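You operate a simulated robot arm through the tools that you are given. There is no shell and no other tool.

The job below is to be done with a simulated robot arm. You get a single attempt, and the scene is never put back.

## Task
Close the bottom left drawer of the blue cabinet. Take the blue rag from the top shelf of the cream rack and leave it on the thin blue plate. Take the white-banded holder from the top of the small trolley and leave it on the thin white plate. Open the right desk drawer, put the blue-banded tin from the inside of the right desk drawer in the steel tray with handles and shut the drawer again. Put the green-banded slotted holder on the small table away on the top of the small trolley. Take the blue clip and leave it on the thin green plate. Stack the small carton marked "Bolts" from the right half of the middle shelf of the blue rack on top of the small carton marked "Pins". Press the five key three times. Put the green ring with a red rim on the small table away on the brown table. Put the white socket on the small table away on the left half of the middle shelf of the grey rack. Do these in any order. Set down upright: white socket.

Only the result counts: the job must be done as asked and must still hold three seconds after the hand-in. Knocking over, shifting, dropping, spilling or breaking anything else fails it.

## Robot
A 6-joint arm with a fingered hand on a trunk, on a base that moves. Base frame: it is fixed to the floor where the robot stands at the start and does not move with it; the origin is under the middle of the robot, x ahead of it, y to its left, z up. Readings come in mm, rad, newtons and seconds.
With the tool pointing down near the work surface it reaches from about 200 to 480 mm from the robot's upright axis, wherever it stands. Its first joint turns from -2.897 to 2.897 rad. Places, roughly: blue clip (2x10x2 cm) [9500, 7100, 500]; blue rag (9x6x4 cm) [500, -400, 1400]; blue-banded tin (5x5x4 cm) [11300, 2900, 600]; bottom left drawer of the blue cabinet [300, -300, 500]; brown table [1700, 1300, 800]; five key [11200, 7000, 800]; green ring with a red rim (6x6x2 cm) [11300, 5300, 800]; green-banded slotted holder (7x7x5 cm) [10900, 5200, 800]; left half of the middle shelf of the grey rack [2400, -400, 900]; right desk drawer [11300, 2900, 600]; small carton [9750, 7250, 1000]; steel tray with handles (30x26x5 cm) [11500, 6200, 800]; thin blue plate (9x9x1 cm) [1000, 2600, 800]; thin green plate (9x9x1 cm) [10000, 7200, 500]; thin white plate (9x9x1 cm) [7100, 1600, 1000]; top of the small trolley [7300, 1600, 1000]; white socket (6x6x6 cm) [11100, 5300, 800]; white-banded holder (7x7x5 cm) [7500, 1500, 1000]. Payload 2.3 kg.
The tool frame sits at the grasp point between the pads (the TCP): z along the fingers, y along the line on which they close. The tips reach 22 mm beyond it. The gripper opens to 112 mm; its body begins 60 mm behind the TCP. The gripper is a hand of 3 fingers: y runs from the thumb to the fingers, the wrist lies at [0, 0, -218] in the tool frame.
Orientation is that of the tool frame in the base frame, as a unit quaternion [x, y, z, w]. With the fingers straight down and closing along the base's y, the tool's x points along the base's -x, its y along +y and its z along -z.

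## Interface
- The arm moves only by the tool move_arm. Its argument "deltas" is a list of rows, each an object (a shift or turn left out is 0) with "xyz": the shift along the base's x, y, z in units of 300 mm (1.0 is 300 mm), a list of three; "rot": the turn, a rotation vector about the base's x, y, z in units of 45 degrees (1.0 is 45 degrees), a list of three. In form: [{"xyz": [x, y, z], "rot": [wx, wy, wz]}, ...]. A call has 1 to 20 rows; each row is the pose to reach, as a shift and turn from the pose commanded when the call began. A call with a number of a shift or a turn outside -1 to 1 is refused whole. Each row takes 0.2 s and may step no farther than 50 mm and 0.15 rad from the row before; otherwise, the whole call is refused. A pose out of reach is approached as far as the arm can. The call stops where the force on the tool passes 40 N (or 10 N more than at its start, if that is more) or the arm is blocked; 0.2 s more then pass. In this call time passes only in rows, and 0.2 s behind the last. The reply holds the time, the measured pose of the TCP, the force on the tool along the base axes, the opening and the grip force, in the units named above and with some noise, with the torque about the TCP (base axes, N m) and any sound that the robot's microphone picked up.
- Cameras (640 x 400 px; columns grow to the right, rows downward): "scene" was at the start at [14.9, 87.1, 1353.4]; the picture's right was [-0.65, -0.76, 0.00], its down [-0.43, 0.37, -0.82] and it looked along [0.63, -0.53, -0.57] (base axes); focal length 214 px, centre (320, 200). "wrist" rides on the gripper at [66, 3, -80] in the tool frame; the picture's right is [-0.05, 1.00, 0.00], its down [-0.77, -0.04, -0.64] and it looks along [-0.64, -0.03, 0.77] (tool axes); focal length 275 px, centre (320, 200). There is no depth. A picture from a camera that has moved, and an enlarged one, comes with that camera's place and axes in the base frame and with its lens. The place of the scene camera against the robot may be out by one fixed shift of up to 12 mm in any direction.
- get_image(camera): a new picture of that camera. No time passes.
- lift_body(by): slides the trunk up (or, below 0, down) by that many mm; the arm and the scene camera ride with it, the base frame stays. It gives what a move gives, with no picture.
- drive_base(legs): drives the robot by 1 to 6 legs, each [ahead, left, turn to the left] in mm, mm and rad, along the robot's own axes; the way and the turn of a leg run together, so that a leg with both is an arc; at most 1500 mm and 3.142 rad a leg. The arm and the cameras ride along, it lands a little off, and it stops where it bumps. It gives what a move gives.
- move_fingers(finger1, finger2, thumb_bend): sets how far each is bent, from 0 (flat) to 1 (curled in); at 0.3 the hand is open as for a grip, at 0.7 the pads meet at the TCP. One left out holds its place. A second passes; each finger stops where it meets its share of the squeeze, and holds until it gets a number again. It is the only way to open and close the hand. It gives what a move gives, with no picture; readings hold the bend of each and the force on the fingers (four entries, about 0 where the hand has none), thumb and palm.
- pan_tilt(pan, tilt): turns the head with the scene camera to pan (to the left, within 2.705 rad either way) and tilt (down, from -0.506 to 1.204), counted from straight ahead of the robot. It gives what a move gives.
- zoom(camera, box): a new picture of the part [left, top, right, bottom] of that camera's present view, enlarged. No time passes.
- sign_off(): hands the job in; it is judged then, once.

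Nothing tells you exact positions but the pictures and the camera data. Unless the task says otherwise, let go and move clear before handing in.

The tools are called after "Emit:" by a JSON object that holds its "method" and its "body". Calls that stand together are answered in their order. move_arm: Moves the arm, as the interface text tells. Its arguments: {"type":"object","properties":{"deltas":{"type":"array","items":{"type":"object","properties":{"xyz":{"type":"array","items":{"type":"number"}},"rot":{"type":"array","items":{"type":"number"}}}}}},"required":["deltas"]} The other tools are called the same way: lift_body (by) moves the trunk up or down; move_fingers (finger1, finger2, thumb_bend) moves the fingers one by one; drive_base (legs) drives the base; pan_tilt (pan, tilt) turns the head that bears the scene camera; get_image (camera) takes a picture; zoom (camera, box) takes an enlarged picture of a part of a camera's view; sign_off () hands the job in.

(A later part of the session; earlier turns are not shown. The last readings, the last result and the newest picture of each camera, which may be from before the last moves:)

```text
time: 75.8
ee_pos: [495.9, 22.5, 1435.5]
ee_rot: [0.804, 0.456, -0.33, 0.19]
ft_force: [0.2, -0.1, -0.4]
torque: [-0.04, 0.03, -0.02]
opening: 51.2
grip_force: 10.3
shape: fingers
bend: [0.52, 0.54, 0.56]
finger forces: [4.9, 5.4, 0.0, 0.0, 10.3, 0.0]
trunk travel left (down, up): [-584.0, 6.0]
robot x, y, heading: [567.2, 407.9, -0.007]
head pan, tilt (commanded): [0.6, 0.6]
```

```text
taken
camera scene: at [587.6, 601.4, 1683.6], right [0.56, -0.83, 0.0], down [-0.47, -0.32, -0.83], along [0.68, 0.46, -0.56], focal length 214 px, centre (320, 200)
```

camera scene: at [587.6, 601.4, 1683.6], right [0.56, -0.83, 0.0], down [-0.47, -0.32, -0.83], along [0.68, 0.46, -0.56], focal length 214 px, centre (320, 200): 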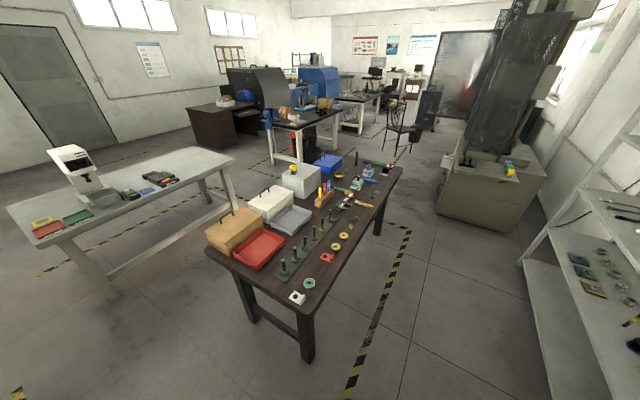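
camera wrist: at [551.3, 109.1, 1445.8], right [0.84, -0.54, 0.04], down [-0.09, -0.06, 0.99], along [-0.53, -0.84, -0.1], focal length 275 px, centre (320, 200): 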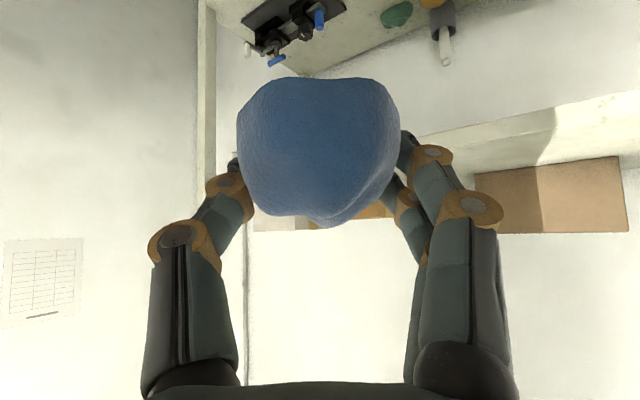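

The thin blue plate is the small blue square near the front edge of the grey table, at about (990, 2540). I drive up the aisle between the benches and turn to face that table.

Emit:
{"method": "drive_base", "body": {"legs": [[-150, 0, 0], [0, 1200, 0], [0, 0, 1.5708]]}}

Emit:
{"method": "pan_tilt", "body": {"pan": -0.6, "tilt": 0.7}}

Emit:
{"method": "get_image", "body": {"camera": "scene"}}

```text
time: 86.7
ee_pos: [810.0, 1522.8, 1435.8]
ee_rot: [0.25, 0.89, -0.101, 0.367]
ft_force: [0.0, 0.5, -0.1]
torque: [-0.01, -0.02, -0.04]
opening: 51.3
grip_force: 10.1
shape: fingers
bend: [0.52, 0.54, 0.56]
finger forces: [5.0, 5.4, 0.0, 0.0, 10.1, 0.0]
trunk travel left (down, up): [-584.0, 6.0]
robot x, y, heading: [423.7, 1596.5, 1.561]
head pan, tilt (commanded): [0.6, 0.6]
```

```text
time: 88.1
ee_pos: [808.7, 1522.4, 1435.4]
ee_rot: [0.25, 0.89, -0.101, 0.367]
ft_force: [0.1, -0.2, -0.2]
torque: [0.0, -0.01, -0.01]
opening: 51.1
grip_force: 10.8
shape: fingers
bend: [0.52, 0.54, 0.56]
finger forces: [5.0, 5.4, 0.1, 0.0, 10.2, 0.1]
trunk travel left (down, up): [-584.0, 6.0]
robot x, y, heading: [423.4, 1596.6, 1.557]
head pan, tilt (commanded): [-0.6, 0.7]
```

```text
taken
camera scene: at [339.7, 1610.3, 1674.9], right [0.82, -0.57, 0.0], down [-0.37, -0.53, -0.77], along [0.44, 0.63, -0.64], focal length 214 px, centre (320, 200)
```

scene: 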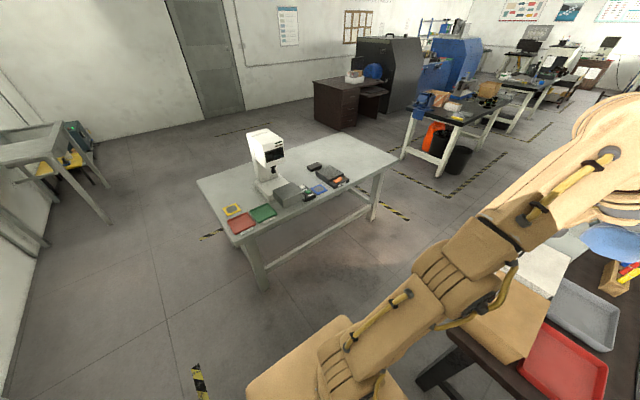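

Emit:
{"method": "zoom", "body": {"camera": "scene", "box": [190, 110, 410, 300]}}

```text
2.11 times, centred on (300, 205) of scene
camera zoom: at [339.7, 1610.3, 1674.9], right [0.82, -0.57, 0.0], down [-0.37, -0.53, -0.77], along [0.44, 0.63, -0.64], focal length 452 px, centre (362, 190)
```

zoom: 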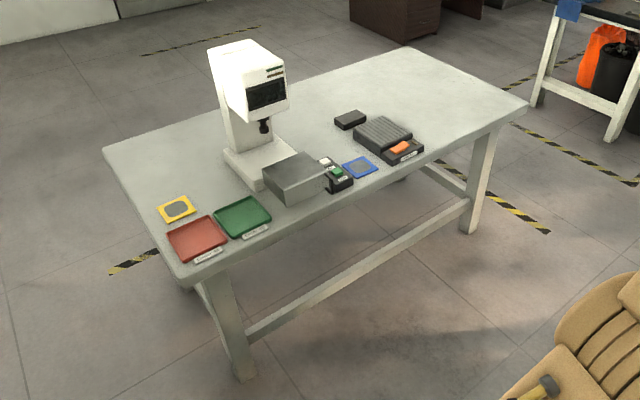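

The blue plate is at about (999, 2566, 790) and the table edge near it at y≈2475. I'll present the robot's right side to the table so the arm keeps its current posture.

Emit:
{"method": "drive_base", "body": {"legs": [[400, 0, 0], [0, 0, 1.585], [-500, 0, 0]]}}

Emit:
{"method": "pan_tilt", "body": {"pan": -1.4, "tilt": 0.8}}

Emit:
{"method": "get_image", "body": {"camera": "scene"}}

```text
time: 96.9
ee_pos: [1006.4, 2374.4, 1434.2]
ee_rot: [-0.457, 0.804, 0.19, 0.331]
ft_force: [0.0, 0.6, 0.4]
torque: [0.01, 0.01, 0.01]
opening: 51.3
grip_force: 10.5
shape: fingers
bend: [0.52, 0.55, 0.56]
finger forces: [4.9, 5.4, 0.1, 0.1, 10.0, 0.0]
trunk travel left (down, up): [-584.0, 6.0]
robot x, y, heading: [934.6, 1992.0, -3.141]
head pan, tilt (commanded): [-0.6, 0.7]
```

```text
time: 98.1
ee_pos: [1005.5, 2374.1, 1435.7]
ee_rot: [-0.457, 0.804, 0.19, 0.33]
ft_force: [0.9, 0.3, -0.4]
torque: [0.01, -0.02, -0.01]
opening: 51.0
grip_force: 10.1
shape: fingers
bend: [0.52, 0.55, 0.56]
finger forces: [5.0, 5.5, 0.0, 0.1, 10.1, 0.0]
trunk travel left (down, up): [-584.0, 6.0]
robot x, y, heading: [936.3, 1989.8, -3.139]
head pan, tilt (commanded): [-1.4, 0.799]
```

```text
taken
camera scene: at [991.0, 1931.4, 1666.7], right [0.99, 0.17, 0.0], down [0.12, -0.71, -0.7], along [-0.12, 0.69, -0.72], focal length 214 px, centre (320, 200)
```

scene: 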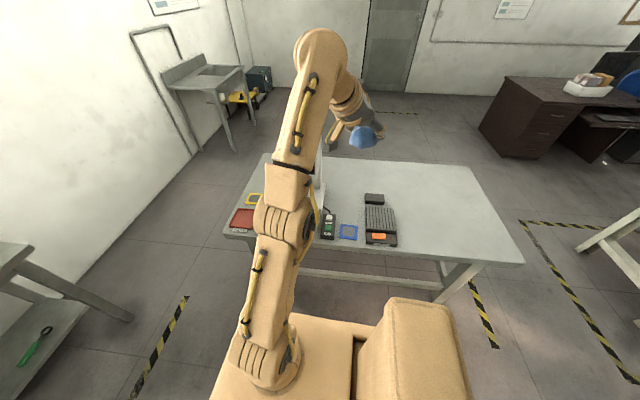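

Emit:
{"method": "zoom", "body": {"camera": "scene", "box": [270, 180, 430, 280]}}

```text
4.00 times, centred on (350, 230) of scene
camera zoom: at [991.0, 1931.4, 1666.7], right [0.99, 0.17, 0.0], down [0.12, -0.71, -0.7], along [-0.12, 0.69, -0.72], focal length 858 px, centre (200, 80)
```

zoom: 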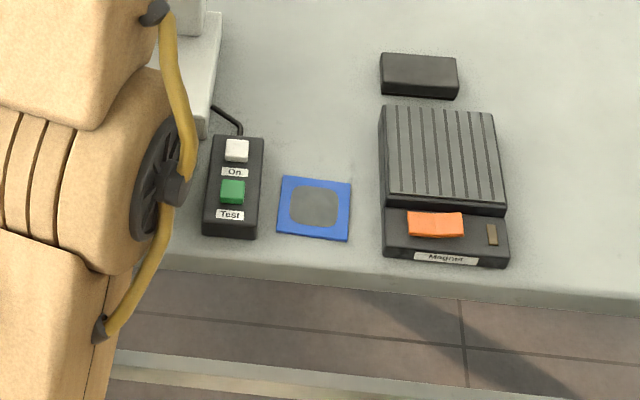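

Emit:
{"method": "drive_base", "body": {"legs": [[-22, -180, 0]]}}

Emit:
{"method": "lift_body", "body": {"by": -400}}

Emit:
{"method": "get_image", "body": {"camera": "wrist"}}

Emit:
{"method": "get_image", "body": {"camera": "scene"}}

```text
time: 99.6
ee_pos: [1028.5, 2551.9, 1435.2]
ee_rot: [-0.457, 0.804, 0.19, 0.331]
ft_force: [0.1, -0.6, -0.5]
torque: [0.0, 0.02, 0.01]
opening: 51.3
grip_force: 9.9
shape: fingers
bend: [0.52, 0.55, 0.56]
finger forces: [4.9, 5.5, 0.1, 0.1, 10.1, 0.0]
trunk travel left (down, up): [-584.0, 6.0]
robot x, y, heading: [960.5, 2167.8, 3.141]
head pan, tilt (commanded): [-1.4, 0.799]
```

```text
time: 103.4
ee_pos: [1028.7, 2551.6, 1034.2]
ee_rot: [-0.457, 0.804, 0.191, 0.33]
ft_force: [-1.3, -0.2, -0.1]
torque: [-0.02, 0.0, 0.0]
opening: 51.3
grip_force: 9.8
shape: fingers
bend: [0.52, 0.55, 0.56]
finger forces: [4.9, 5.4, 0.1, 0.1, 10.1, 0.0]
trunk travel left (down, up): [-184.0, 406.0]
robot x, y, heading: [958.5, 2171.1, 3.139]
head pan, tilt (commanded): [-1.4, 0.799]
```

```text
taken
camera wrist: at [971.9, 2463.9, 1045.8], right [-0.84, 0.54, 0.04], down [0.08, 0.06, 0.99], along [0.53, 0.84, -0.1], focal length 275 px, centre (320, 200)
```

wrist: 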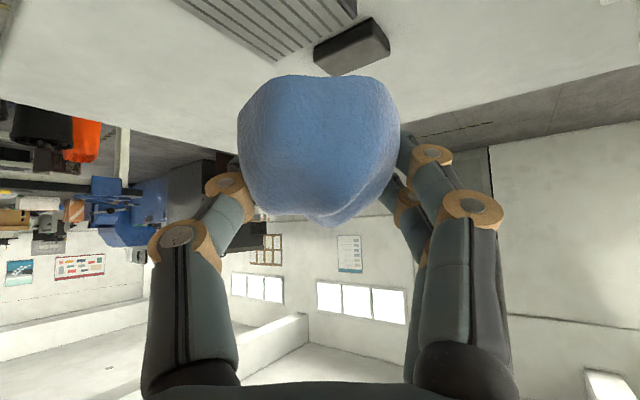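

```text
taken
camera scene: at [1012.6, 2108.7, 1266.7], right [0.99, 0.17, 0.0], down [0.12, -0.71, -0.7], along [-0.12, 0.69, -0.72], focal length 214 px, centre (320, 200)
```

scene: 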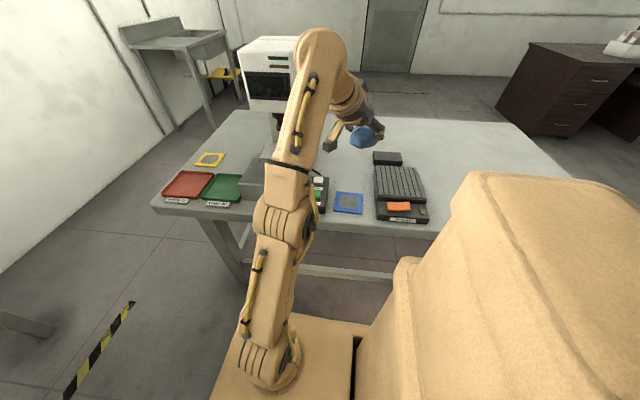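

Emit:
{"method": "lift_body", "body": {"by": -145}}

Emit:
{"method": "get_image", "body": {"camera": "wrist"}}

Emit:
{"method": "zoom", "body": {"camera": "scene", "box": [260, 80, 480, 240]}}

```text
time: 105.1
ee_pos: [1028.4, 2551.8, 890.5]
ee_rot: [-0.457, 0.804, 0.19, 0.331]
ft_force: [-0.4, 0.0, -0.7]
torque: [0.0, 0.01, 0.0]
opening: 51.6
grip_force: 9.9
shape: fingers
bend: [0.52, 0.55, 0.56]
finger forces: [4.9, 5.4, 0.0, 0.0, 10.1, 0.0]
trunk travel left (down, up): [-39.0, 551.0]
robot x, y, heading: [953.5, 2167.1, 3.138]
head pan, tilt (commanded): [-1.4, 0.799]
```

```text
taken
camera wrist: at [971.9, 2463.9, 900.8], right [-0.84, 0.54, 0.04], down [0.08, 0.06, 0.99], along [0.53, 0.84, -0.1], focal length 275 px, centre (320, 200)
```

wrist: 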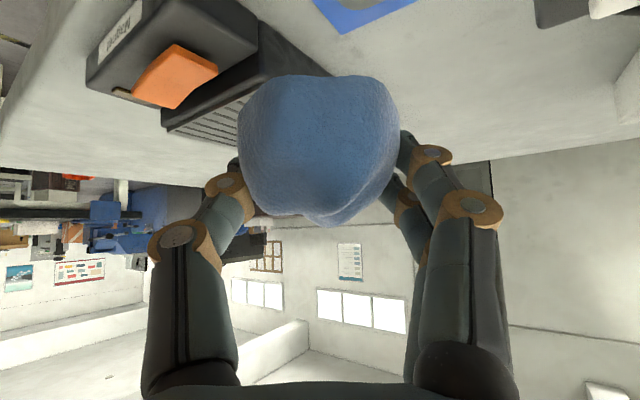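

```text
2.50 times, centred on (370, 160) of scene
camera zoom: at [1012.6, 2108.7, 1121.7], right [0.99, 0.17, 0.0], down [0.12, -0.71, -0.7], along [-0.12, 0.69, -0.72], focal length 536 px, centre (195, 300)
```

zoom: 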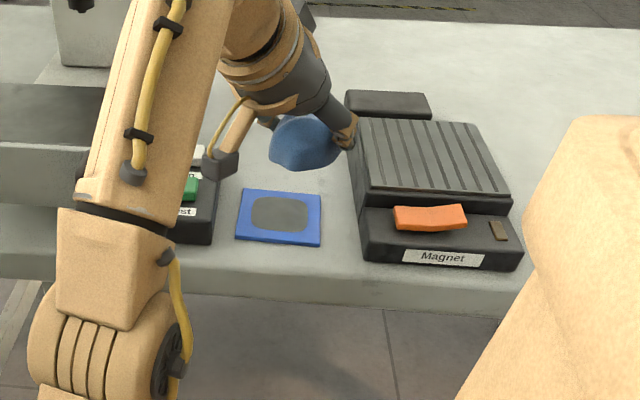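

The wrist and scene views agree on the plate at about (1014, 2592) with its top near z≈760. I align the base, then move out and down with the arm to set the rag on it.

Emit:
{"method": "lift_body", "body": {"by": -36}}

Emit:
{"method": "drive_base", "body": {"legs": [[20, 26, 0]]}}

Emit:
{"method": "move_arm", "body": {"deltas": [{"xyz": [0, 0.05, -0.05]}, {"xyz": [0, 0.1, -0.1]}]}}

Emit:
{"method": "get_image", "body": {"camera": "wrist"}}

Emit:
{"method": "zoom", "body": {"camera": "scene", "box": [260, 80, 480, 240]}}

```text
time: 105.9
ee_pos: [1028.0, 2552.0, 852.8]
ee_rot: [-0.458, 0.803, 0.19, 0.33]
ft_force: [0.8, -0.8, -0.4]
torque: [-0.04, -0.01, 0.02]
opening: 51.2
grip_force: 9.9
shape: fingers
bend: [0.52, 0.55, 0.56]
finger forces: [4.9, 5.4, 0.0, 0.0, 10.1, 0.1]
trunk travel left (down, up): [-3.0, 587.0]
robot x, y, heading: [958.6, 2163.3, 3.143]
head pan, tilt (commanded): [-1.4, 0.799]
```

```text
time: 106.8
ee_pos: [1007.1, 2526.4, 854.8]
ee_rot: [-0.457, 0.804, 0.189, 0.331]
ft_force: [-0.3, 0.5, -0.3]
torque: [0.0, -0.02, 0.02]
opening: 51.1
grip_force: 10.3
shape: fingers
bend: [0.52, 0.55, 0.56]
finger forces: [4.9, 5.3, 0.1, 0.1, 10.1, 0.0]
trunk travel left (down, up): [-3.0, 587.0]
robot x, y, heading: [940.5, 2143.3, 3.135]
head pan, tilt (commanded): [-1.4, 0.799]
```

```text
time: 107.4
ee_pos: [1008.2, 2556.0, 824.0]
ee_rot: [-0.457, 0.804, 0.189, 0.33]
ft_force: [0.3, 0.0, 0.2]
torque: [-0.03, 0.0, -0.04]
opening: 51.3
grip_force: 10.4
shape: fingers
bend: [0.52, 0.55, 0.56]
finger forces: [4.9, 5.3, 0.0, 0.0, 10.2, 0.0]
trunk travel left (down, up): [-3.0, 587.0]
robot x, y, heading: [938.0, 2141.0, 3.139]
head pan, tilt (commanded): [-1.4, 0.799]
```

```text
taken
camera wrist: at [951.7, 2468.7, 834.9], right [-0.84, 0.54, 0.04], down [0.08, 0.06, 0.99], along [0.53, 0.84, -0.1], focal length 275 px, centre (320, 200)
```

wrist: 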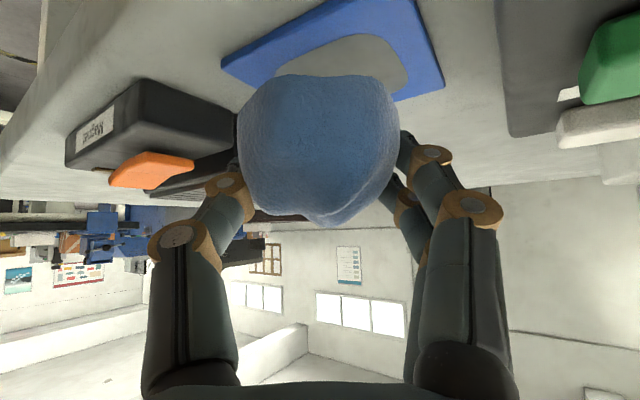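

```text
2.50 times, centred on (370, 160) of scene
camera zoom: at [992.5, 2082.0, 1085.7], right [0.99, 0.17, 0.0], down [0.12, -0.71, -0.7], along [-0.12, 0.69, -0.72], focal length 536 px, centre (195, 300)
```

zoom: 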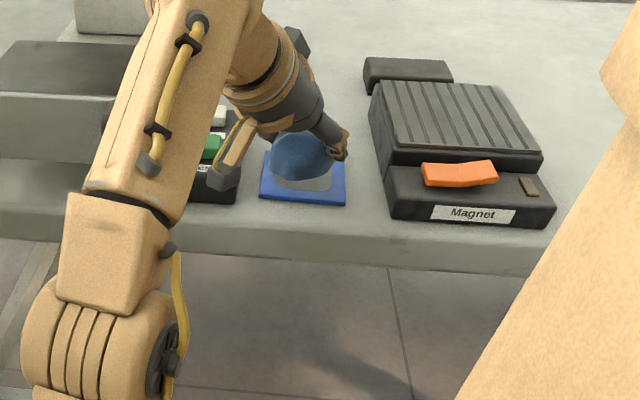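

The view confirms the plate centre at about (1012, 2589). I move the rag over it and lower.

Emit:
{"method": "move_arm", "body": {"deltas": [{"xyz": [-0.002, 0.04, -0.04]}, {"xyz": [-0.004, 0.08, -0.08]}]}}

Emit:
{"method": "get_image", "body": {"camera": "wrist"}}

Emit:
{"method": "zoom", "body": {"camera": "scene", "box": [280, 100, 440, 220]}}

```text
time: 108.0
ee_pos: [1005.8, 2581.1, 800.2]
ee_rot: [-0.457, 0.803, 0.191, 0.331]
ft_force: [0.7, 0.2, -0.6]
torque: [0.0, 0.04, 0.03]
opening: 51.0
grip_force: 10.1
shape: fingers
bend: [0.52, 0.55, 0.56]
finger forces: [4.9, 5.4, 0.0, 0.1, 10.1, 0.1]
trunk travel left (down, up): [-3.0, 587.0]
robot x, y, heading: [936.3, 2137.7, 3.141]
head pan, tilt (commanded): [-1.4, 0.799]
```

```text
taken
camera wrist: at [949.7, 2492.6, 810.6], right [-0.84, 0.54, 0.04], down [0.08, 0.06, 0.99], along [0.53, 0.84, -0.1], focal length 275 px, centre (320, 200)
```

wrist: 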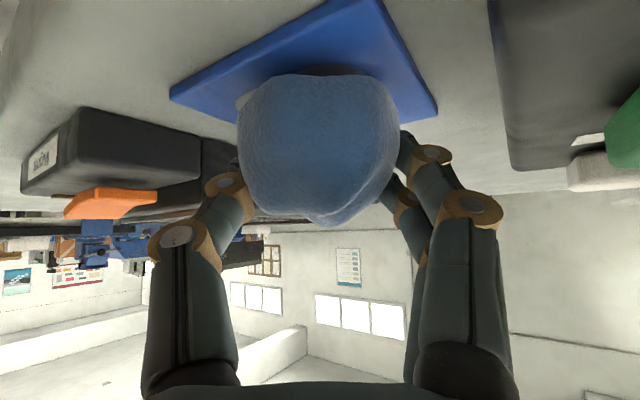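

```text
3.33 times, centred on (360, 160) of scene
camera zoom: at [992.5, 2082.0, 1085.7], right [0.99, 0.17, 0.0], down [0.12, -0.71, -0.7], along [-0.12, 0.69, -0.72], focal length 715 px, centre (187, 333)
```

zoom: 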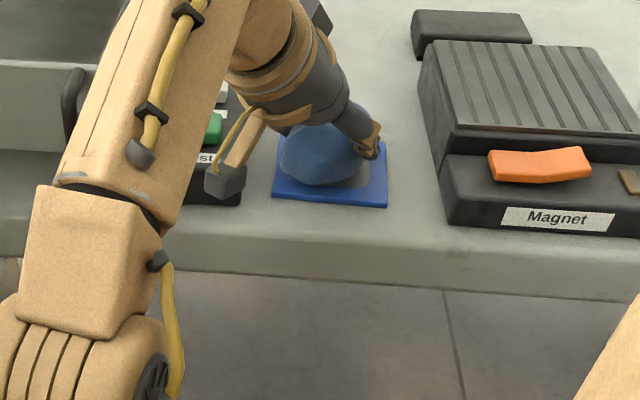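

Emit:
{"method": "move_arm", "body": {"deltas": [{"xyz": [0, 0.004, -0.02]}, {"xyz": [0, 0.008, -0.035]}]}}

Emit:
{"method": "get_image", "body": {"camera": "wrist"}}

```text
time: 108.6
ee_pos: [1006.2, 2581.9, 789.6]
ee_rot: [-0.457, 0.804, 0.19, 0.33]
ft_force: [0.2, 0.4, -0.8]
torque: [0.0, 0.01, 0.01]
opening: 51.2
grip_force: 9.5
shape: fingers
bend: [0.52, 0.55, 0.56]
finger forces: [4.9, 5.5, 0.0, 0.0, 10.1, 0.0]
trunk travel left (down, up): [-3.0, 587.0]
robot x, y, heading: [937.4, 2141.5, 3.137]
head pan, tilt (commanded): [-1.4, 0.799]
```

```text
taken
camera wrist: at [950.4, 2494.5, 800.2], right [-0.84, 0.54, 0.04], down [0.08, 0.06, 0.99], along [0.53, 0.84, -0.1], focal length 275 px, centre (320, 200)
```

wrist: 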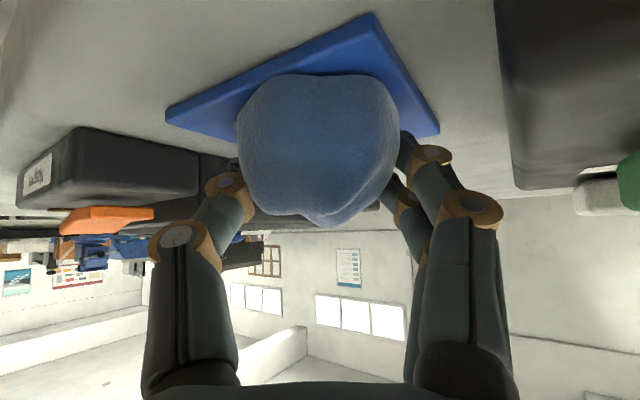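

Emit:
{"method": "move_arm", "body": {"deltas": [{"xyz": [0, 0.004, -0.01]}]}}

Emit:
{"method": "move_fingers", "body": {"finger1": 0.47, "finger2": 0.49, "thumb_bend": 0.48}}

Emit:
{"method": "get_image", "body": {"camera": "wrist"}}

```text
time: 109.0
ee_pos: [1005.8, 2583.5, 787.6]
ee_rot: [-0.458, 0.803, 0.192, 0.33]
ft_force: [0.2, 0.0, 1.0]
torque: [-0.07, 0.02, 0.0]
opening: 51.3
grip_force: 10.7
shape: fingers
bend: [0.52, 0.55, 0.56]
finger forces: [5.1, 5.3, 0.1, 0.0, 10.5, 0.1]
trunk travel left (down, up): [-3.0, 587.0]
robot x, y, heading: [937.7, 2139.1, 3.136]
head pan, tilt (commanded): [-1.4, 0.799]
```

```text
time: 110.0
ee_pos: [1006.6, 2583.4, 786.5]
ee_rot: [-0.457, 0.804, 0.19, 0.33]
ft_force: [-0.5, -0.2, 0.4]
torque: [-0.06, -0.02, -0.02]
opening: 61.6
grip_force: 0.1
shape: fingers
bend: [0.47, 0.49, 0.48]
finger forces: [0.0, 0.0, 0.0, 0.0, 0.0, 0.0]
trunk travel left (down, up): [-3.0, 587.0]
robot x, y, heading: [941.5, 2141.6, 3.14]
head pan, tilt (commanded): [-1.4, 0.799]
```

```text
taken
camera wrist: at [950.2, 2495.3, 797.5], right [-0.84, 0.54, 0.04], down [0.08, 0.06, 0.99], along [0.53, 0.84, -0.1], focal length 275 px, centre (320, 200)
```

wrist: 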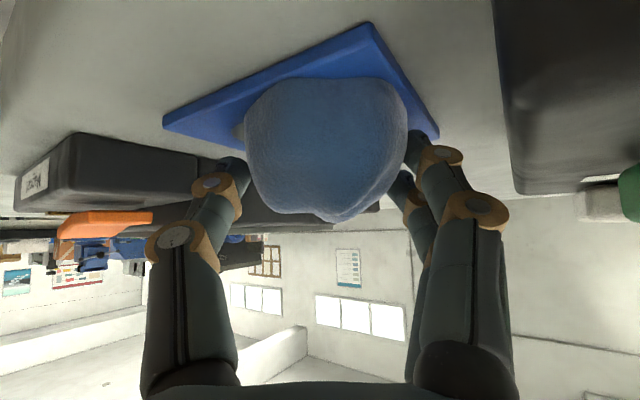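

The rag rests on the plate and is released. I open slightly more and rise straight up with the trunk.

Emit:
{"method": "move_fingers", "body": {"finger1": 0.43, "finger2": 0.43, "thumb_bend": 0.4}}

Emit:
{"method": "lift_body", "body": {"by": 120}}

Emit:
{"method": "get_image", "body": {"camera": "wrist"}}

Emit:
{"method": "zoom", "body": {"camera": "scene", "box": [260, 120, 460, 260]}}

```text
time: 111.0
ee_pos: [1007.1, 2584.1, 787.8]
ee_rot: [-0.457, 0.804, 0.191, 0.33]
ft_force: [-0.1, -0.7, -0.2]
torque: [0.0, 0.03, -0.01]
opening: 78.9
grip_force: 0.0
shape: fingers
bend: [0.43, 0.43, 0.4]
finger forces: [0.1, 0.1, 0.0, 0.0, 0.1, 0.0]
trunk travel left (down, up): [-3.0, 587.0]
robot x, y, heading: [935.9, 2139.9, 3.144]
head pan, tilt (commanded): [-1.4, 0.799]
```

```text
time: 112.5
ee_pos: [1006.7, 2582.7, 906.5]
ee_rot: [-0.458, 0.804, 0.19, 0.33]
ft_force: [0.3, 0.0, -0.3]
torque: [-0.03, -0.02, 0.02]
opening: 79.0
grip_force: 0.1
shape: fingers
bend: [0.43, 0.43, 0.4]
finger forces: [0.1, 0.1, 0.0, 0.0, 0.1, 0.0]
trunk travel left (down, up): [-123.0, 467.0]
robot x, y, heading: [937.6, 2137.7, 3.14]
head pan, tilt (commanded): [-1.4, 0.799]
```

```text
taken
camera wrist: at [950.2, 2495.3, 917.5], right [-0.84, 0.54, 0.04], down [0.08, 0.06, 0.99], along [0.53, 0.84, -0.1], focal length 275 px, centre (320, 200)
```

wrist: 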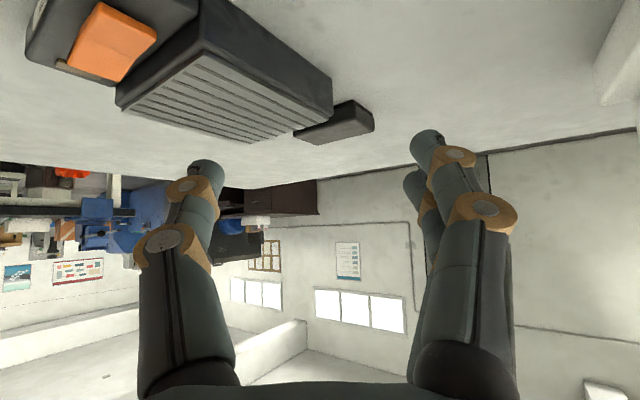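

```text
2.86 times, centred on (360, 190) of scene
camera zoom: at [992.5, 2082.0, 1205.7], right [0.99, 0.17, 0.0], down [0.12, -0.71, -0.7], along [-0.12, 0.69, -0.72], focal length 613 px, centre (206, 229)
```

zoom: 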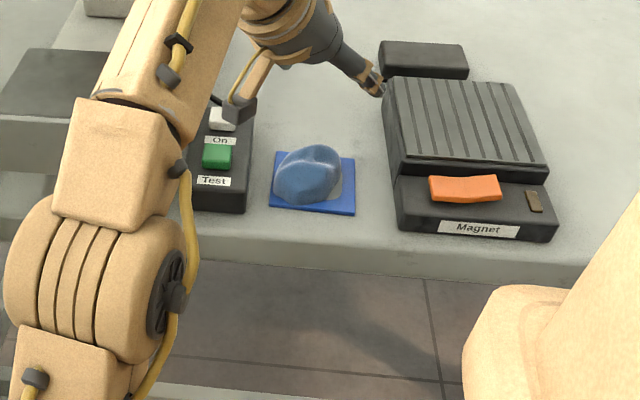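

The blue rag sits on the blue plate. I back away from the table and return the arm to a compact, tool-down forward posture for travel.

Emit:
{"method": "drive_base", "body": {"legs": [[0, 260, 0]]}}

Emit:
{"method": "move_arm", "body": {"deltas": [{"xyz": [-0.09, -0.08, -0.076], "rot": [-0.144, 0.083, 0]}, {"xyz": [-0.18, -0.16, -0.152], "rot": [-0.289, 0.167, 0]}, {"xyz": [-0.27, -0.24, -0.228], "rot": [-0.433, 0.25, 0]}, {"xyz": [-0.36, -0.32, -0.304], "rot": [-0.577, 0.333, 0]}, {"xyz": [-0.45, -0.4, -0.38], "rot": [-0.722, 0.417, 0]}, {"xyz": [-0.54, -0.48, -0.456], "rot": [-0.866, 0.5, 0]}]}}

Emit:
{"method": "move_arm", "body": {"deltas": [{"xyz": [-0.036, -0.04, 0], "rot": [0, 0, 0.178]}, {"xyz": [-0.072, -0.08, 0], "rot": [0, 0, 0.356]}, {"xyz": [-0.108, -0.12, 0], "rot": [0, 0, 0.533]}, {"xyz": [-0.144, -0.16, 0], "rot": [0, 0, 0.711]}, {"xyz": [-0.18, -0.2, 0], "rot": [0, 0, 0.889]}]}}

Emit:
{"method": "move_arm", "body": {"deltas": [{"xyz": [-0.036, -0.04, 0], "rot": [0, 0, 0.178]}, {"xyz": [-0.072, -0.08, 0], "rot": [0, 0, 0.356]}, {"xyz": [-0.108, -0.12, 0], "rot": [0, 0, 0.533]}, {"xyz": [-0.144, -0.16, 0], "rot": [0, 0, 0.711]}, {"xyz": [-0.18, -0.2, 0], "rot": [0, 0, 0.889]}]}}

Emit:
{"method": "move_arm", "body": {"deltas": [{"xyz": [-0.036, -0.04, 0], "rot": [0, 0, 0.178]}, {"xyz": [-0.072, -0.08, 0], "rot": [0, 0, 0.356]}, {"xyz": [-0.108, -0.12, 0], "rot": [0, 0, 0.533]}, {"xyz": [-0.144, -0.16, 0], "rot": [0, 0, 0.711]}, {"xyz": [-0.18, -0.2, 0], "rot": [0, 0, 0.889]}]}}

Emit:
{"method": "get_image", "body": {"camera": "wrist"}}

```text
time: 114.3
ee_pos: [1007.1, 2321.5, 907.3]
ee_rot: [-0.455, 0.805, 0.189, 0.331]
ft_force: [-1.2, 0.5, -0.3]
torque: [0.0, 0.0, 0.0]
opening: 79.0
grip_force: 0.0
shape: fingers
bend: [0.43, 0.43, 0.4]
finger forces: [0.0, 0.0, 0.1, 0.0, 0.1, 0.0]
trunk travel left (down, up): [-123.0, 467.0]
robot x, y, heading: [940.9, 1877.5, 3.138]
head pan, tilt (commanded): [-1.4, 0.799]
```

```text
time: 115.7
ee_pos: [845.4, 2177.6, 769.2]
ee_rot: [-0.494, 0.869, -0.005, 0.0]
ft_force: [0.4, 0.3, 0.0]
torque: [-0.01, -0.02, 0.0]
opening: 78.8
grip_force: 0.1
shape: fingers
bend: [0.43, 0.43, 0.4]
finger forces: [0.0, 0.1, 0.1, 0.0, 0.0, 0.0]
trunk travel left (down, up): [-123.0, 467.0]
robot x, y, heading: [939.1, 1877.3, 3.138]
head pan, tilt (commanded): [-1.4, 0.799]
```

```text
time: 116.9
ee_pos: [791.2, 2115.3, 771.0]
ee_rot: [0.762, -0.648, 0.005, -0.003]
ft_force: [-0.3, 0.3, 1.0]
torque: [-0.02, -0.02, 0.01]
opening: 79.2
grip_force: 0.1
shape: fingers
bend: [0.43, 0.43, 0.4]
finger forces: [0.1, 0.0, 0.1, 0.0, 0.0, 0.0]
trunk travel left (down, up): [-123.0, 467.0]
robot x, y, heading: [937.9, 1875.3, 3.137]
head pan, tilt (commanded): [-1.4, 0.799]
```

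```text
time: 118.1
ee_pos: [737.9, 2055.3, 769.7]
ee_rot: [0.938, -0.348, 0.004, -0.003]
ft_force: [0.2, -0.7, -0.7]
torque: [-0.01, 0.01, -0.02]
opening: 79.0
grip_force: 0.2
shape: fingers
bend: [0.43, 0.43, 0.4]
finger forces: [0.0, 0.1, 0.1, 0.1, 0.1, 0.0]
trunk travel left (down, up): [-123.0, 467.0]
robot x, y, heading: [937.6, 1879.5, 3.13]
head pan, tilt (commanded): [-1.4, 0.799]
```

```text
time: 119.3
ee_pos: [682.7, 1996.3, 772.6]
ee_rot: [1.0, -0.006, 0.002, -0.004]
ft_force: [0.8, 0.7, 0.6]
torque: [-0.02, -0.02, -0.02]
opening: 79.2
grip_force: 0.1
shape: fingers
bend: [0.43, 0.43, 0.4]
finger forces: [0.0, 0.1, 0.1, 0.0, 0.0, 0.1]
trunk travel left (down, up): [-123.0, 467.0]
robot x, y, heading: [935.3, 1877.7, 3.132]
head pan, tilt (commanded): [-1.4, 0.799]
```

```text
taken
camera wrist: at [747.4, 1991.1, 852.3], right [-0.06, -1.0, -0.01], down [-0.77, 0.04, 0.63], along [-0.63, 0.04, -0.77], focal length 275 px, centre (320, 200)
```

wrist: 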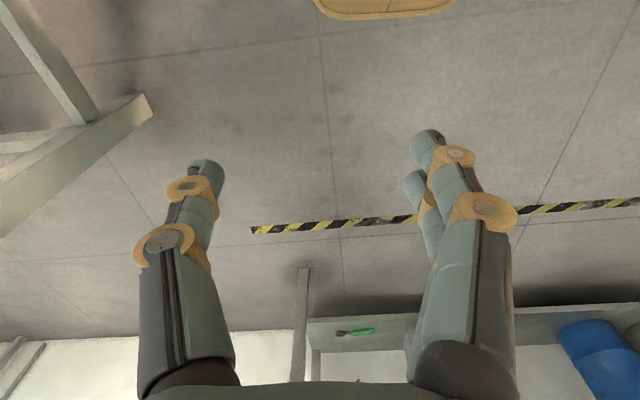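

The arm is back in a forward travel posture. I move to the open aisle, turn around, and drive east between the tables to look toward the trolley.

Emit:
{"method": "lift_body", "body": {"by": 300}}

Emit:
{"method": "drive_base", "body": {"legs": [[500, 0, 0], [0, 0, 3.14]]}}

Emit:
{"method": "pan_tilt", "body": {"pan": 0.0, "tilt": 0.3}}

Emit:
{"method": "get_image", "body": {"camera": "scene"}}

```text
time: 122.3
ee_pos: [683.1, 1996.4, 1071.1]
ee_rot: [1.0, -0.007, 0.002, -0.004]
ft_force: [-1.2, -0.1, -0.2]
torque: [0.03, 0.0, -0.04]
opening: 78.6
grip_force: 0.1
shape: fingers
bend: [0.43, 0.43, 0.4]
finger forces: [0.1, 0.0, 0.0, 0.0, 0.0, 0.0]
trunk travel left (down, up): [-423.0, 167.0]
robot x, y, heading: [937.7, 1875.2, 3.136]
head pan, tilt (commanded): [-1.4, 0.799]
```

```text
time: 132.7
ee_pos: [699.9, 1771.8, 1071.4]
ee_rot: [-0.016, 1.0, -0.004, -0.002]
ft_force: [0.2, 0.2, -0.4]
torque: [-0.04, 0.02, 0.0]
opening: 78.7
grip_force: 0.1
shape: fingers
bend: [0.43, 0.43, 0.4]
finger forces: [0.0, 0.0, 0.0, 0.0, 0.1, 0.1]
trunk travel left (down, up): [-423.0, 167.0]
robot x, y, heading: [438.2, 1882.3, 0.039]
head pan, tilt (commanded): [-1.4, 0.799]
```

```text
time: 134.2
ee_pos: [701.4, 1773.1, 1071.7]
ee_rot: [-0.016, 1.0, -0.005, -0.002]
ft_force: [-0.3, 0.8, -0.6]
torque: [-0.01, -0.01, -0.01]
opening: 79.0
grip_force: 0.0
shape: fingers
bend: [0.43, 0.43, 0.4]
finger forces: [0.0, 0.1, 0.1, 0.0, 0.0, 0.0]
trunk travel left (down, up): [-423.0, 167.0]
robot x, y, heading: [439.8, 1880.9, 0.036]
head pan, tilt (commanded): [0.0, 0.3]
```

```text
taken
camera scene: at [476.3, 2025.1, 1550.0], right [0.04, -1.0, 0.0], down [-0.3, -0.01, -0.96], along [0.95, 0.04, -0.3], focal length 214 px, centre (320, 200)
```

scene: 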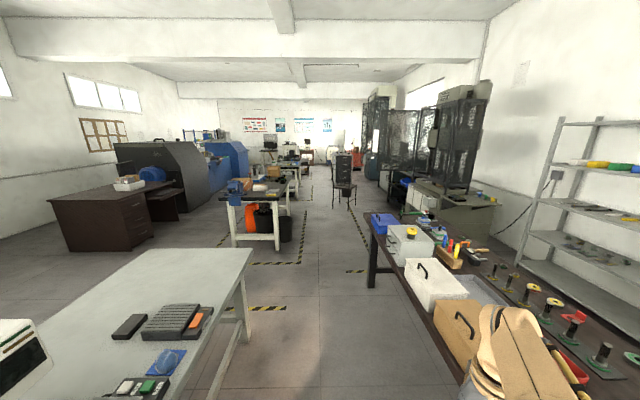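

A clear central aisle runs ahead at y≈2000. I centre in it and drive on.

Emit:
{"method": "drive_base", "body": {"legs": [[0, 120, -0.037], [1500, 0, 0], [1300, 0, 0]]}}

Emit:
{"method": "pan_tilt", "body": {"pan": 0.0, "tilt": 0.25}}

Emit:
{"method": "get_image", "body": {"camera": "scene"}}

Emit:
{"method": "pan_tilt", "body": {"pan": -0.6, "tilt": 0.25}}

Emit:
{"method": "get_image", "body": {"camera": "scene"}}

```text
time: 148.5
ee_pos: [3467.8, 1890.8, 1072.4]
ee_rot: [0.004, 1.0, -0.005, -0.002]
ft_force: [0.9, 0.6, 0.6]
torque: [-0.01, 0.0, 0.03]
opening: 78.9
grip_force: 0.0
shape: fingers
bend: [0.43, 0.43, 0.4]
finger forces: [0.1, 0.1, 0.1, 0.0, 0.1, 0.0]
trunk travel left (down, up): [-423.0, 167.0]
robot x, y, heading: [3210.6, 2006.3, -0.001]
head pan, tilt (commanded): [0.0, 0.3]
```

```text
time: 149.1
ee_pos: [3466.5, 1890.5, 1071.0]
ee_rot: [0.004, 1.0, -0.005, -0.001]
ft_force: [0.1, 0.1, -0.5]
torque: [0.01, 0.02, 0.03]
opening: 79.0
grip_force: 0.1
shape: fingers
bend: [0.43, 0.43, 0.4]
finger forces: [0.1, 0.0, 0.1, 0.1, 0.0, 0.0]
trunk travel left (down, up): [-423.0, 167.0]
robot x, y, heading: [3212.9, 2009.5, -0.005]
head pan, tilt (commanded): [0.0, 0.25]
```

```text
taken
camera scene: at [3252.8, 2152.2, 1554.7], right [0.0, -1.0, 0.0], down [-0.25, 0.0, -0.97], along [0.97, 0.0, -0.25], focal length 214 px, centre (320, 200)
```

scene: 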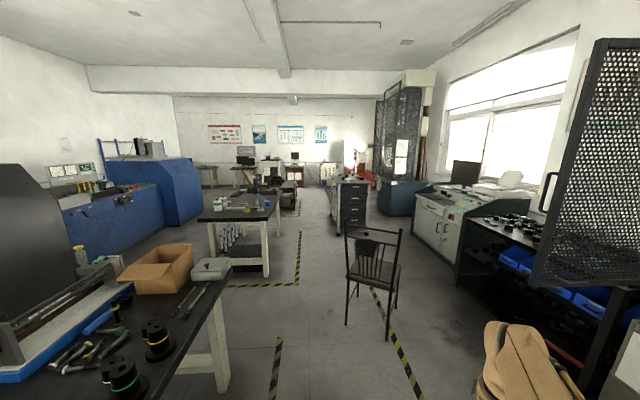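

```text
time: 150.1
ee_pos: [3467.8, 1890.4, 1071.4]
ee_rot: [0.004, 1.0, -0.005, -0.002]
ft_force: [0.0, 0.2, -0.6]
torque: [0.0, 0.03, -0.01]
opening: 78.6
grip_force: 0.1
shape: fingers
bend: [0.43, 0.43, 0.4]
finger forces: [0.0, 0.0, 0.0, 0.1, 0.0, 0.0]
trunk travel left (down, up): [-423.0, 167.0]
robot x, y, heading: [3212.2, 2006.8, -0.002]
head pan, tilt (commanded): [-0.6, 0.25]
```

```text
taken
camera scene: at [3236.4, 2099.5, 1554.8], right [-0.57, -0.82, 0.0], down [-0.2, 0.14, -0.97], along [0.8, -0.55, -0.25], focal length 214 px, centre (320, 200)
```

scene: 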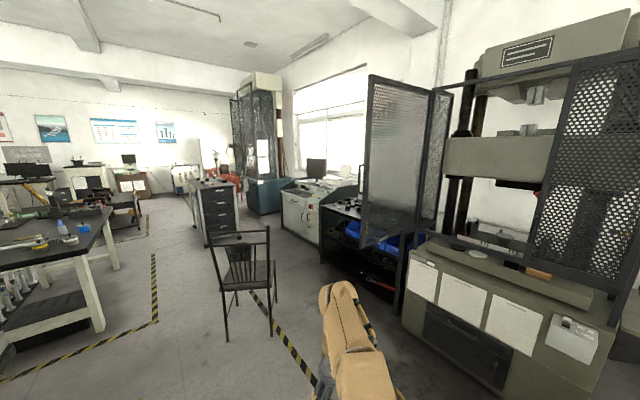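

The chair stands around (4850, 1750) and the trolley (grey drawer unit) begins near x≈6800. I pass between chair and benches at y≈2370.

Emit:
{"method": "drive_base", "body": {"legs": [[300, 370, 0], [1500, 0, 0], [1300, 0, 0]]}}

Emit:
{"method": "pan_tilt", "body": {"pan": -0.4, "tilt": 0.4}}

Emit:
{"method": "get_image", "body": {"camera": "scene"}}

Emit:
{"method": "pan_tilt", "body": {"pan": 0.2, "tilt": 0.2}}

Emit:
{"method": "get_image", "body": {"camera": "scene"}}

```text
time: 152.8
ee_pos: [3745.4, 2240.0, 1071.7]
ee_rot: [0.01, 1.0, -0.006, -0.002]
ft_force: [0.8, 0.2, 0.4]
torque: [-0.01, -0.04, -0.02]
opening: 79.1
grip_force: 0.0
shape: fingers
bend: [0.43, 0.43, 0.4]
finger forces: [0.0, 0.0, 0.0, 0.0, 0.1, 0.0]
trunk travel left (down, up): [-423.0, 167.0]
robot x, y, heading: [3492.8, 2359.4, -0.01]
head pan, tilt (commanded): [-0.6, 0.25]
stopped in leg 1: the robot was blocked; the commanded pose is now the measured one
```

```text
time: 153.5
ee_pos: [3745.0, 2239.9, 1072.2]
ee_rot: [0.011, 1.0, -0.005, -0.002]
ft_force: [0.0, -0.1, 0.0]
torque: [0.02, 0.02, 0.0]
opening: 78.8
grip_force: 0.1
shape: fingers
bend: [0.43, 0.43, 0.4]
finger forces: [0.0, 0.0, 0.0, 0.0, 0.0, 0.0]
trunk travel left (down, up): [-423.0, 167.0]
robot x, y, heading: [3490.6, 2360.1, -0.008]
head pan, tilt (commanded): [-0.4, 0.4]
```

```text
taken
camera scene: at [3523.9, 2467.7, 1540.8], right [-0.4, -0.92, 0.0], down [-0.36, 0.16, -0.92], along [0.84, -0.37, -0.39], focal length 214 px, centre (320, 200)
```

scene: 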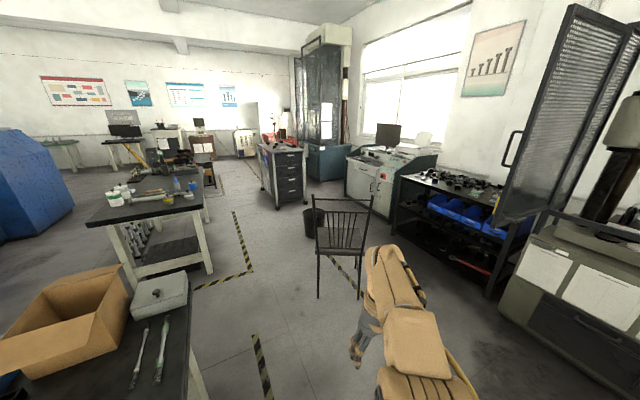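

```text
time: 154.5
ee_pos: [3744.2, 2239.2, 1072.2]
ee_rot: [0.01, 1.0, -0.004, -0.002]
ft_force: [0.4, 0.6, 0.4]
torque: [-0.04, 0.0, -0.01]
opening: 78.8
grip_force: 0.1
shape: fingers
bend: [0.43, 0.43, 0.4]
finger forces: [0.1, 0.0, 0.0, 0.0, 0.0, 0.0]
trunk travel left (down, up): [-423.0, 167.0]
robot x, y, heading: [3489.2, 2360.6, -0.011]
head pan, tilt (commanded): [0.201, 0.201]
```

```text
taken
camera scene: at [3530.5, 2522.1, 1559.3], right [0.19, -0.98, 0.0], down [-0.2, -0.04, -0.98], along [0.96, 0.18, -0.2], focal length 214 px, centre (320, 200)
```

scene: 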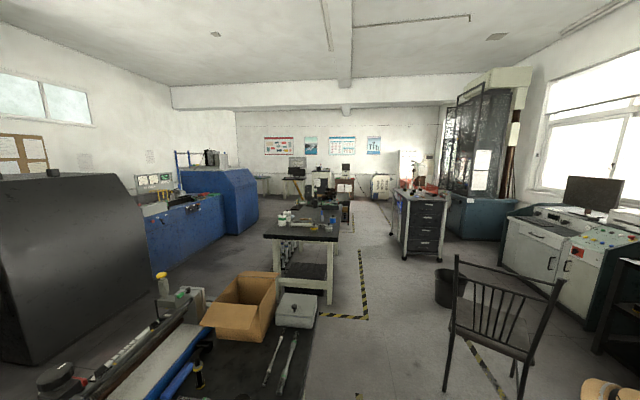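

The base brushed the left bench (its side is near y≈2650), so the robot is about ±300 mm wide. I shift to y≈2285, between bench and chair, and continue.

Emit:
{"method": "drive_base", "body": {"legs": [[0, -75, 0.01], [1400, 0, 0]]}}

Emit:
{"method": "pan_tilt", "body": {"pan": -0.3, "tilt": 0.4}}

Emit:
{"method": "get_image", "body": {"camera": "scene"}}

```text
time: 162.0
ee_pos: [5117.8, 2132.5, 1071.6]
ee_rot: [0.021, 1.0, -0.004, -0.002]
ft_force: [-0.1, -1.3, -0.7]
torque: [0.03, 0.01, 0.0]
opening: 78.9
grip_force: 0.1
shape: fingers
bend: [0.43, 0.43, 0.4]
finger forces: [0.0, 0.0, 0.0, 0.0, 0.1, 0.1]
trunk travel left (down, up): [-423.0, 167.0]
robot x, y, heading: [4864.0, 2256.6, -0.031]
head pan, tilt (commanded): [0.201, 0.201]
```

```text
time: 162.9
ee_pos: [5116.3, 2132.8, 1071.6]
ee_rot: [0.021, 1.0, -0.005, -0.002]
ft_force: [0.3, -0.7, -0.1]
torque: [-0.02, 0.04, 0.0]
opening: 79.1
grip_force: 0.0
shape: fingers
bend: [0.43, 0.43, 0.4]
finger forces: [0.0, 0.0, 0.0, 0.0, 0.1, 0.1]
trunk travel left (down, up): [-423.0, 167.0]
robot x, y, heading: [4865.1, 2261.3, -0.031]
head pan, tilt (commanded): [-0.3, 0.4]
```

```text
taken
camera scene: at [4904.8, 2374.8, 1540.8], right [-0.33, -0.94, 0.0], down [-0.37, 0.13, -0.92], along [0.87, -0.3, -0.39], focal length 214 px, centre (320, 200)
```

scene: 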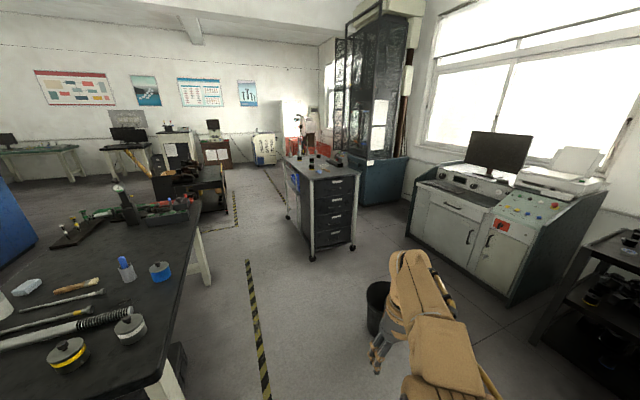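

Emit:
{"method": "drive_base", "body": {"legs": [[1000, 60, 0.03]]}}

Emit:
{"method": "pan_tilt", "body": {"pan": -0.35, "tilt": 0.5}}

Emit:
{"method": "get_image", "body": {"camera": "scene"}}

Emit:
{"method": "zoom", "body": {"camera": "scene", "box": [260, 60, 460, 260]}}

```text
time: 168.1
ee_pos: [6119.6, 2175.3, 1071.3]
ee_rot: [0.012, 1.0, -0.005, -0.001]
ft_force: [-0.6, 0.1, -0.5]
torque: [0.01, -0.03, 0.03]
opening: 78.9
grip_force: 0.1
shape: fingers
bend: [0.43, 0.43, 0.4]
finger forces: [0.0, 0.0, 0.0, 0.1, 0.0, 0.0]
trunk travel left (down, up): [-423.0, 167.0]
robot x, y, heading: [5866.3, 2297.2, -0.016]
head pan, tilt (commanded): [-0.3, 0.4]
```

```text
time: 168.8
ee_pos: [6120.4, 2173.9, 1070.8]
ee_rot: [0.011, 1.0, -0.004, -0.001]
ft_force: [1.0, 0.1, 0.1]
torque: [-0.02, 0.0, -0.01]
opening: 78.8
grip_force: 0.0
shape: fingers
bend: [0.43, 0.43, 0.4]
finger forces: [0.1, 0.0, 0.1, 0.1, 0.0, 0.0]
trunk travel left (down, up): [-423.0, 167.0]
robot x, y, heading: [5865.5, 2293.0, -0.015]
head pan, tilt (commanded): [-0.351, 0.499]
```

```text
taken
camera scene: at [5900.3, 2408.2, 1531.7], right [-0.36, -0.93, 0.0], down [-0.45, 0.17, -0.88], along [0.82, -0.31, -0.48], focal length 214 px, centre (320, 200)
```

scene: 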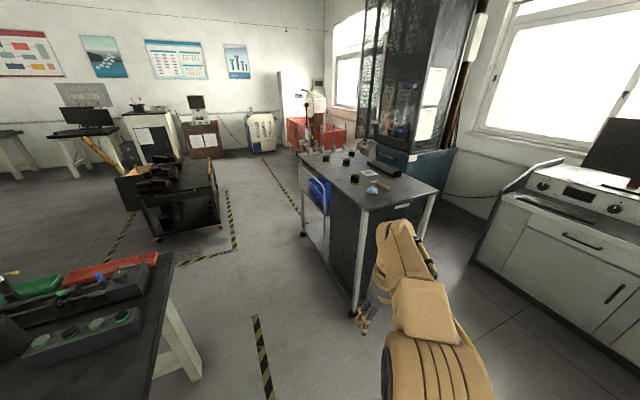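

```text
2.00 times, centred on (360, 160) of scene
camera zoom: at [5900.3, 2408.2, 1531.7], right [-0.36, -0.93, 0.0], down [-0.45, 0.17, -0.88], along [0.82, -0.31, -0.48], focal length 429 px, centre (240, 280)
```

zoom: 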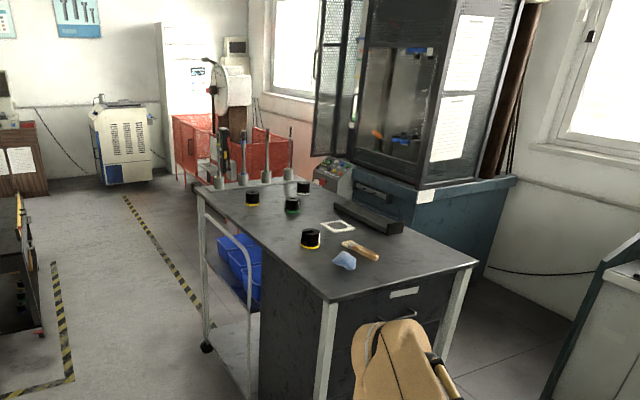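

The trolley top spans roughly x 6690–7750, y 1350–1890 (z≈970), with the white plate near (7104, 1589) and the white-banded holder near (7492, 1518). I'll go past, turn to face it from its open left side.

Emit:
{"method": "drive_base", "body": {"legs": [[1000, 0, 0.015], [500, 250, 0], [0, 0, -1.571]]}}

Emit:
{"method": "pan_tilt", "body": {"pan": 0.0, "tilt": 0.6}}

Emit:
{"method": "get_image", "body": {"camera": "scene"}}

```text
time: 180.7
ee_pos: [7249.4, 2277.4, 1071.1]
ee_rot: [0.725, 0.688, -0.001, -0.004]
ft_force: [-0.2, -0.1, 0.4]
torque: [0.0, -0.01, 0.01]
opening: 79.1
grip_force: 0.1
shape: fingers
bend: [0.43, 0.43, 0.4]
finger forces: [0.0, 0.0, 0.0, 0.0, 0.1, 0.0]
trunk travel left (down, up): [-423.0, 167.0]
robot x, y, heading: [7379.9, 2528.5, -1.616]
head pan, tilt (commanded): [-0.351, 0.499]
```

```text
time: 181.6
ee_pos: [7250.4, 2277.5, 1071.2]
ee_rot: [0.725, 0.688, -0.002, -0.004]
ft_force: [0.2, 0.2, -0.4]
torque: [0.01, -0.03, 0.02]
opening: 78.9
grip_force: 0.1
shape: fingers
bend: [0.43, 0.43, 0.4]
finger forces: [0.1, 0.0, 0.0, 0.0, 0.0, 0.0]
trunk travel left (down, up): [-423.0, 167.0]
robot x, y, heading: [7379.3, 2525.7, -1.614]
head pan, tilt (commanded): [0.0, 0.6]
```

```text
taken
camera scene: at [7525.6, 2497.3, 1522.6], right [-1.0, 0.05, 0.0], down [0.03, 0.56, -0.83], along [-0.04, -0.82, -0.56], focal length 214 px, centre (320, 200)
```

scene: 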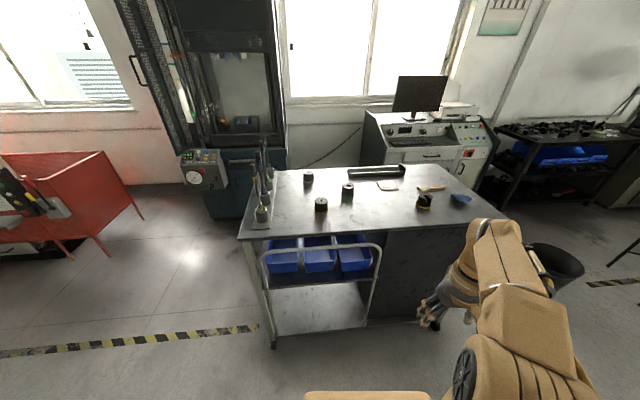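

Emit:
{"method": "zoom", "body": {"camera": "scene", "box": [230, 140, 510, 290]}}

```text
2.29 times, centred on (370, 215) of scene
camera zoom: at [7525.6, 2497.3, 1522.6], right [-1.0, 0.05, 0.0], down [0.03, 0.56, -0.83], along [-0.04, -0.82, -0.56], focal length 490 px, centre (206, 166)
```

zoom: 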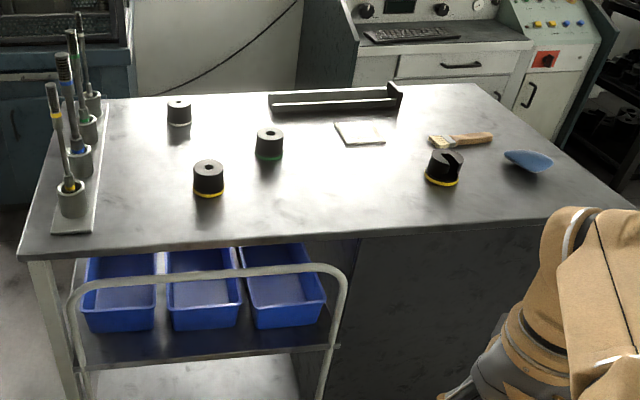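

Emit:
{"method": "pan_tilt", "body": {"pan": 0.3, "tilt": 1.2}}

Emit:
{"method": "get_image", "body": {"camera": "scene"}}

Emit:
{"method": "pan_tilt", "body": {"pan": 1.6, "tilt": 1.1}}

Emit:
{"method": "get_image", "body": {"camera": "scene"}}

```text
time: 182.6
ee_pos: [7249.8, 2278.1, 1071.7]
ee_rot: [0.725, 0.688, -0.002, -0.004]
ft_force: [-0.4, -0.3, 0.1]
torque: [-0.02, 0.02, -0.02]
opening: 79.0
grip_force: 0.1
shape: fingers
bend: [0.43, 0.43, 0.4]
finger forces: [0.0, 0.0, 0.0, 0.0, 0.0, 0.0]
trunk travel left (down, up): [-423.0, 167.0]
robot x, y, heading: [7378.1, 2526.5, -1.616]
head pan, tilt (commanded): [0.3, 1.201]
```

```text
taken
camera scene: at [7543.8, 2531.4, 1478.0], right [-0.97, -0.25, 0.0], down [-0.23, 0.9, -0.36], along [0.09, -0.35, -0.93], focal length 214 px, centre (320, 200)
```

scene: 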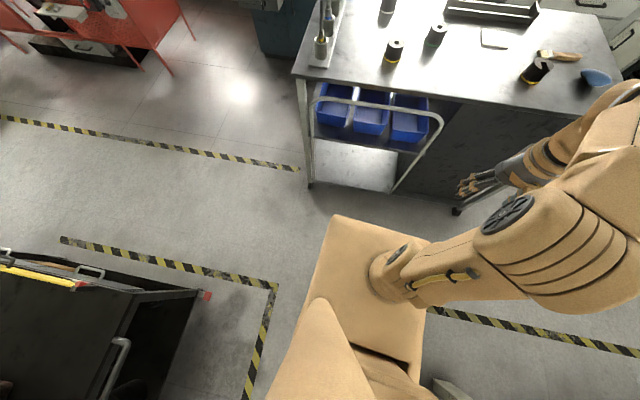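

```text
time: 184.0
ee_pos: [7250.1, 2278.6, 1071.9]
ee_rot: [0.725, 0.689, -0.002, -0.004]
ft_force: [0.2, 0.4, -0.5]
torque: [0.05, -0.01, 0.04]
opening: 78.7
grip_force: 0.1
shape: fingers
bend: [0.43, 0.43, 0.4]
finger forces: [0.0, 0.1, 0.0, 0.0, 0.0, 0.1]
trunk travel left (down, up): [-423.0, 167.0]
robot x, y, heading: [7378.5, 2528.4, -1.615]
head pan, tilt (commanded): [1.6, 1.1]
```

```text
taken
camera scene: at [7592.8, 2584.6, 1483.9], right [-0.02, -1.0, 0.0], down [-0.89, 0.01, -0.45], along [0.45, -0.01, -0.89], focal length 214 px, centre (320, 200)
```

scene: 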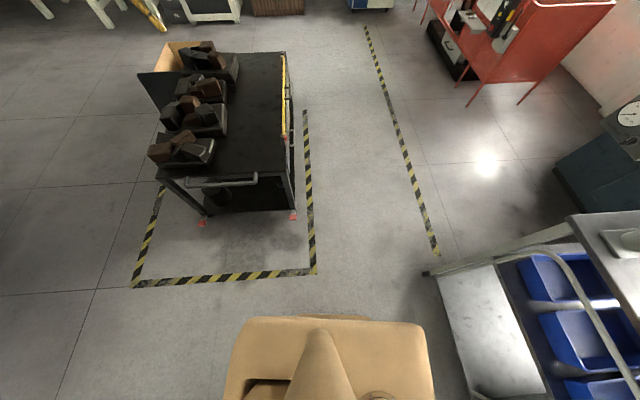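

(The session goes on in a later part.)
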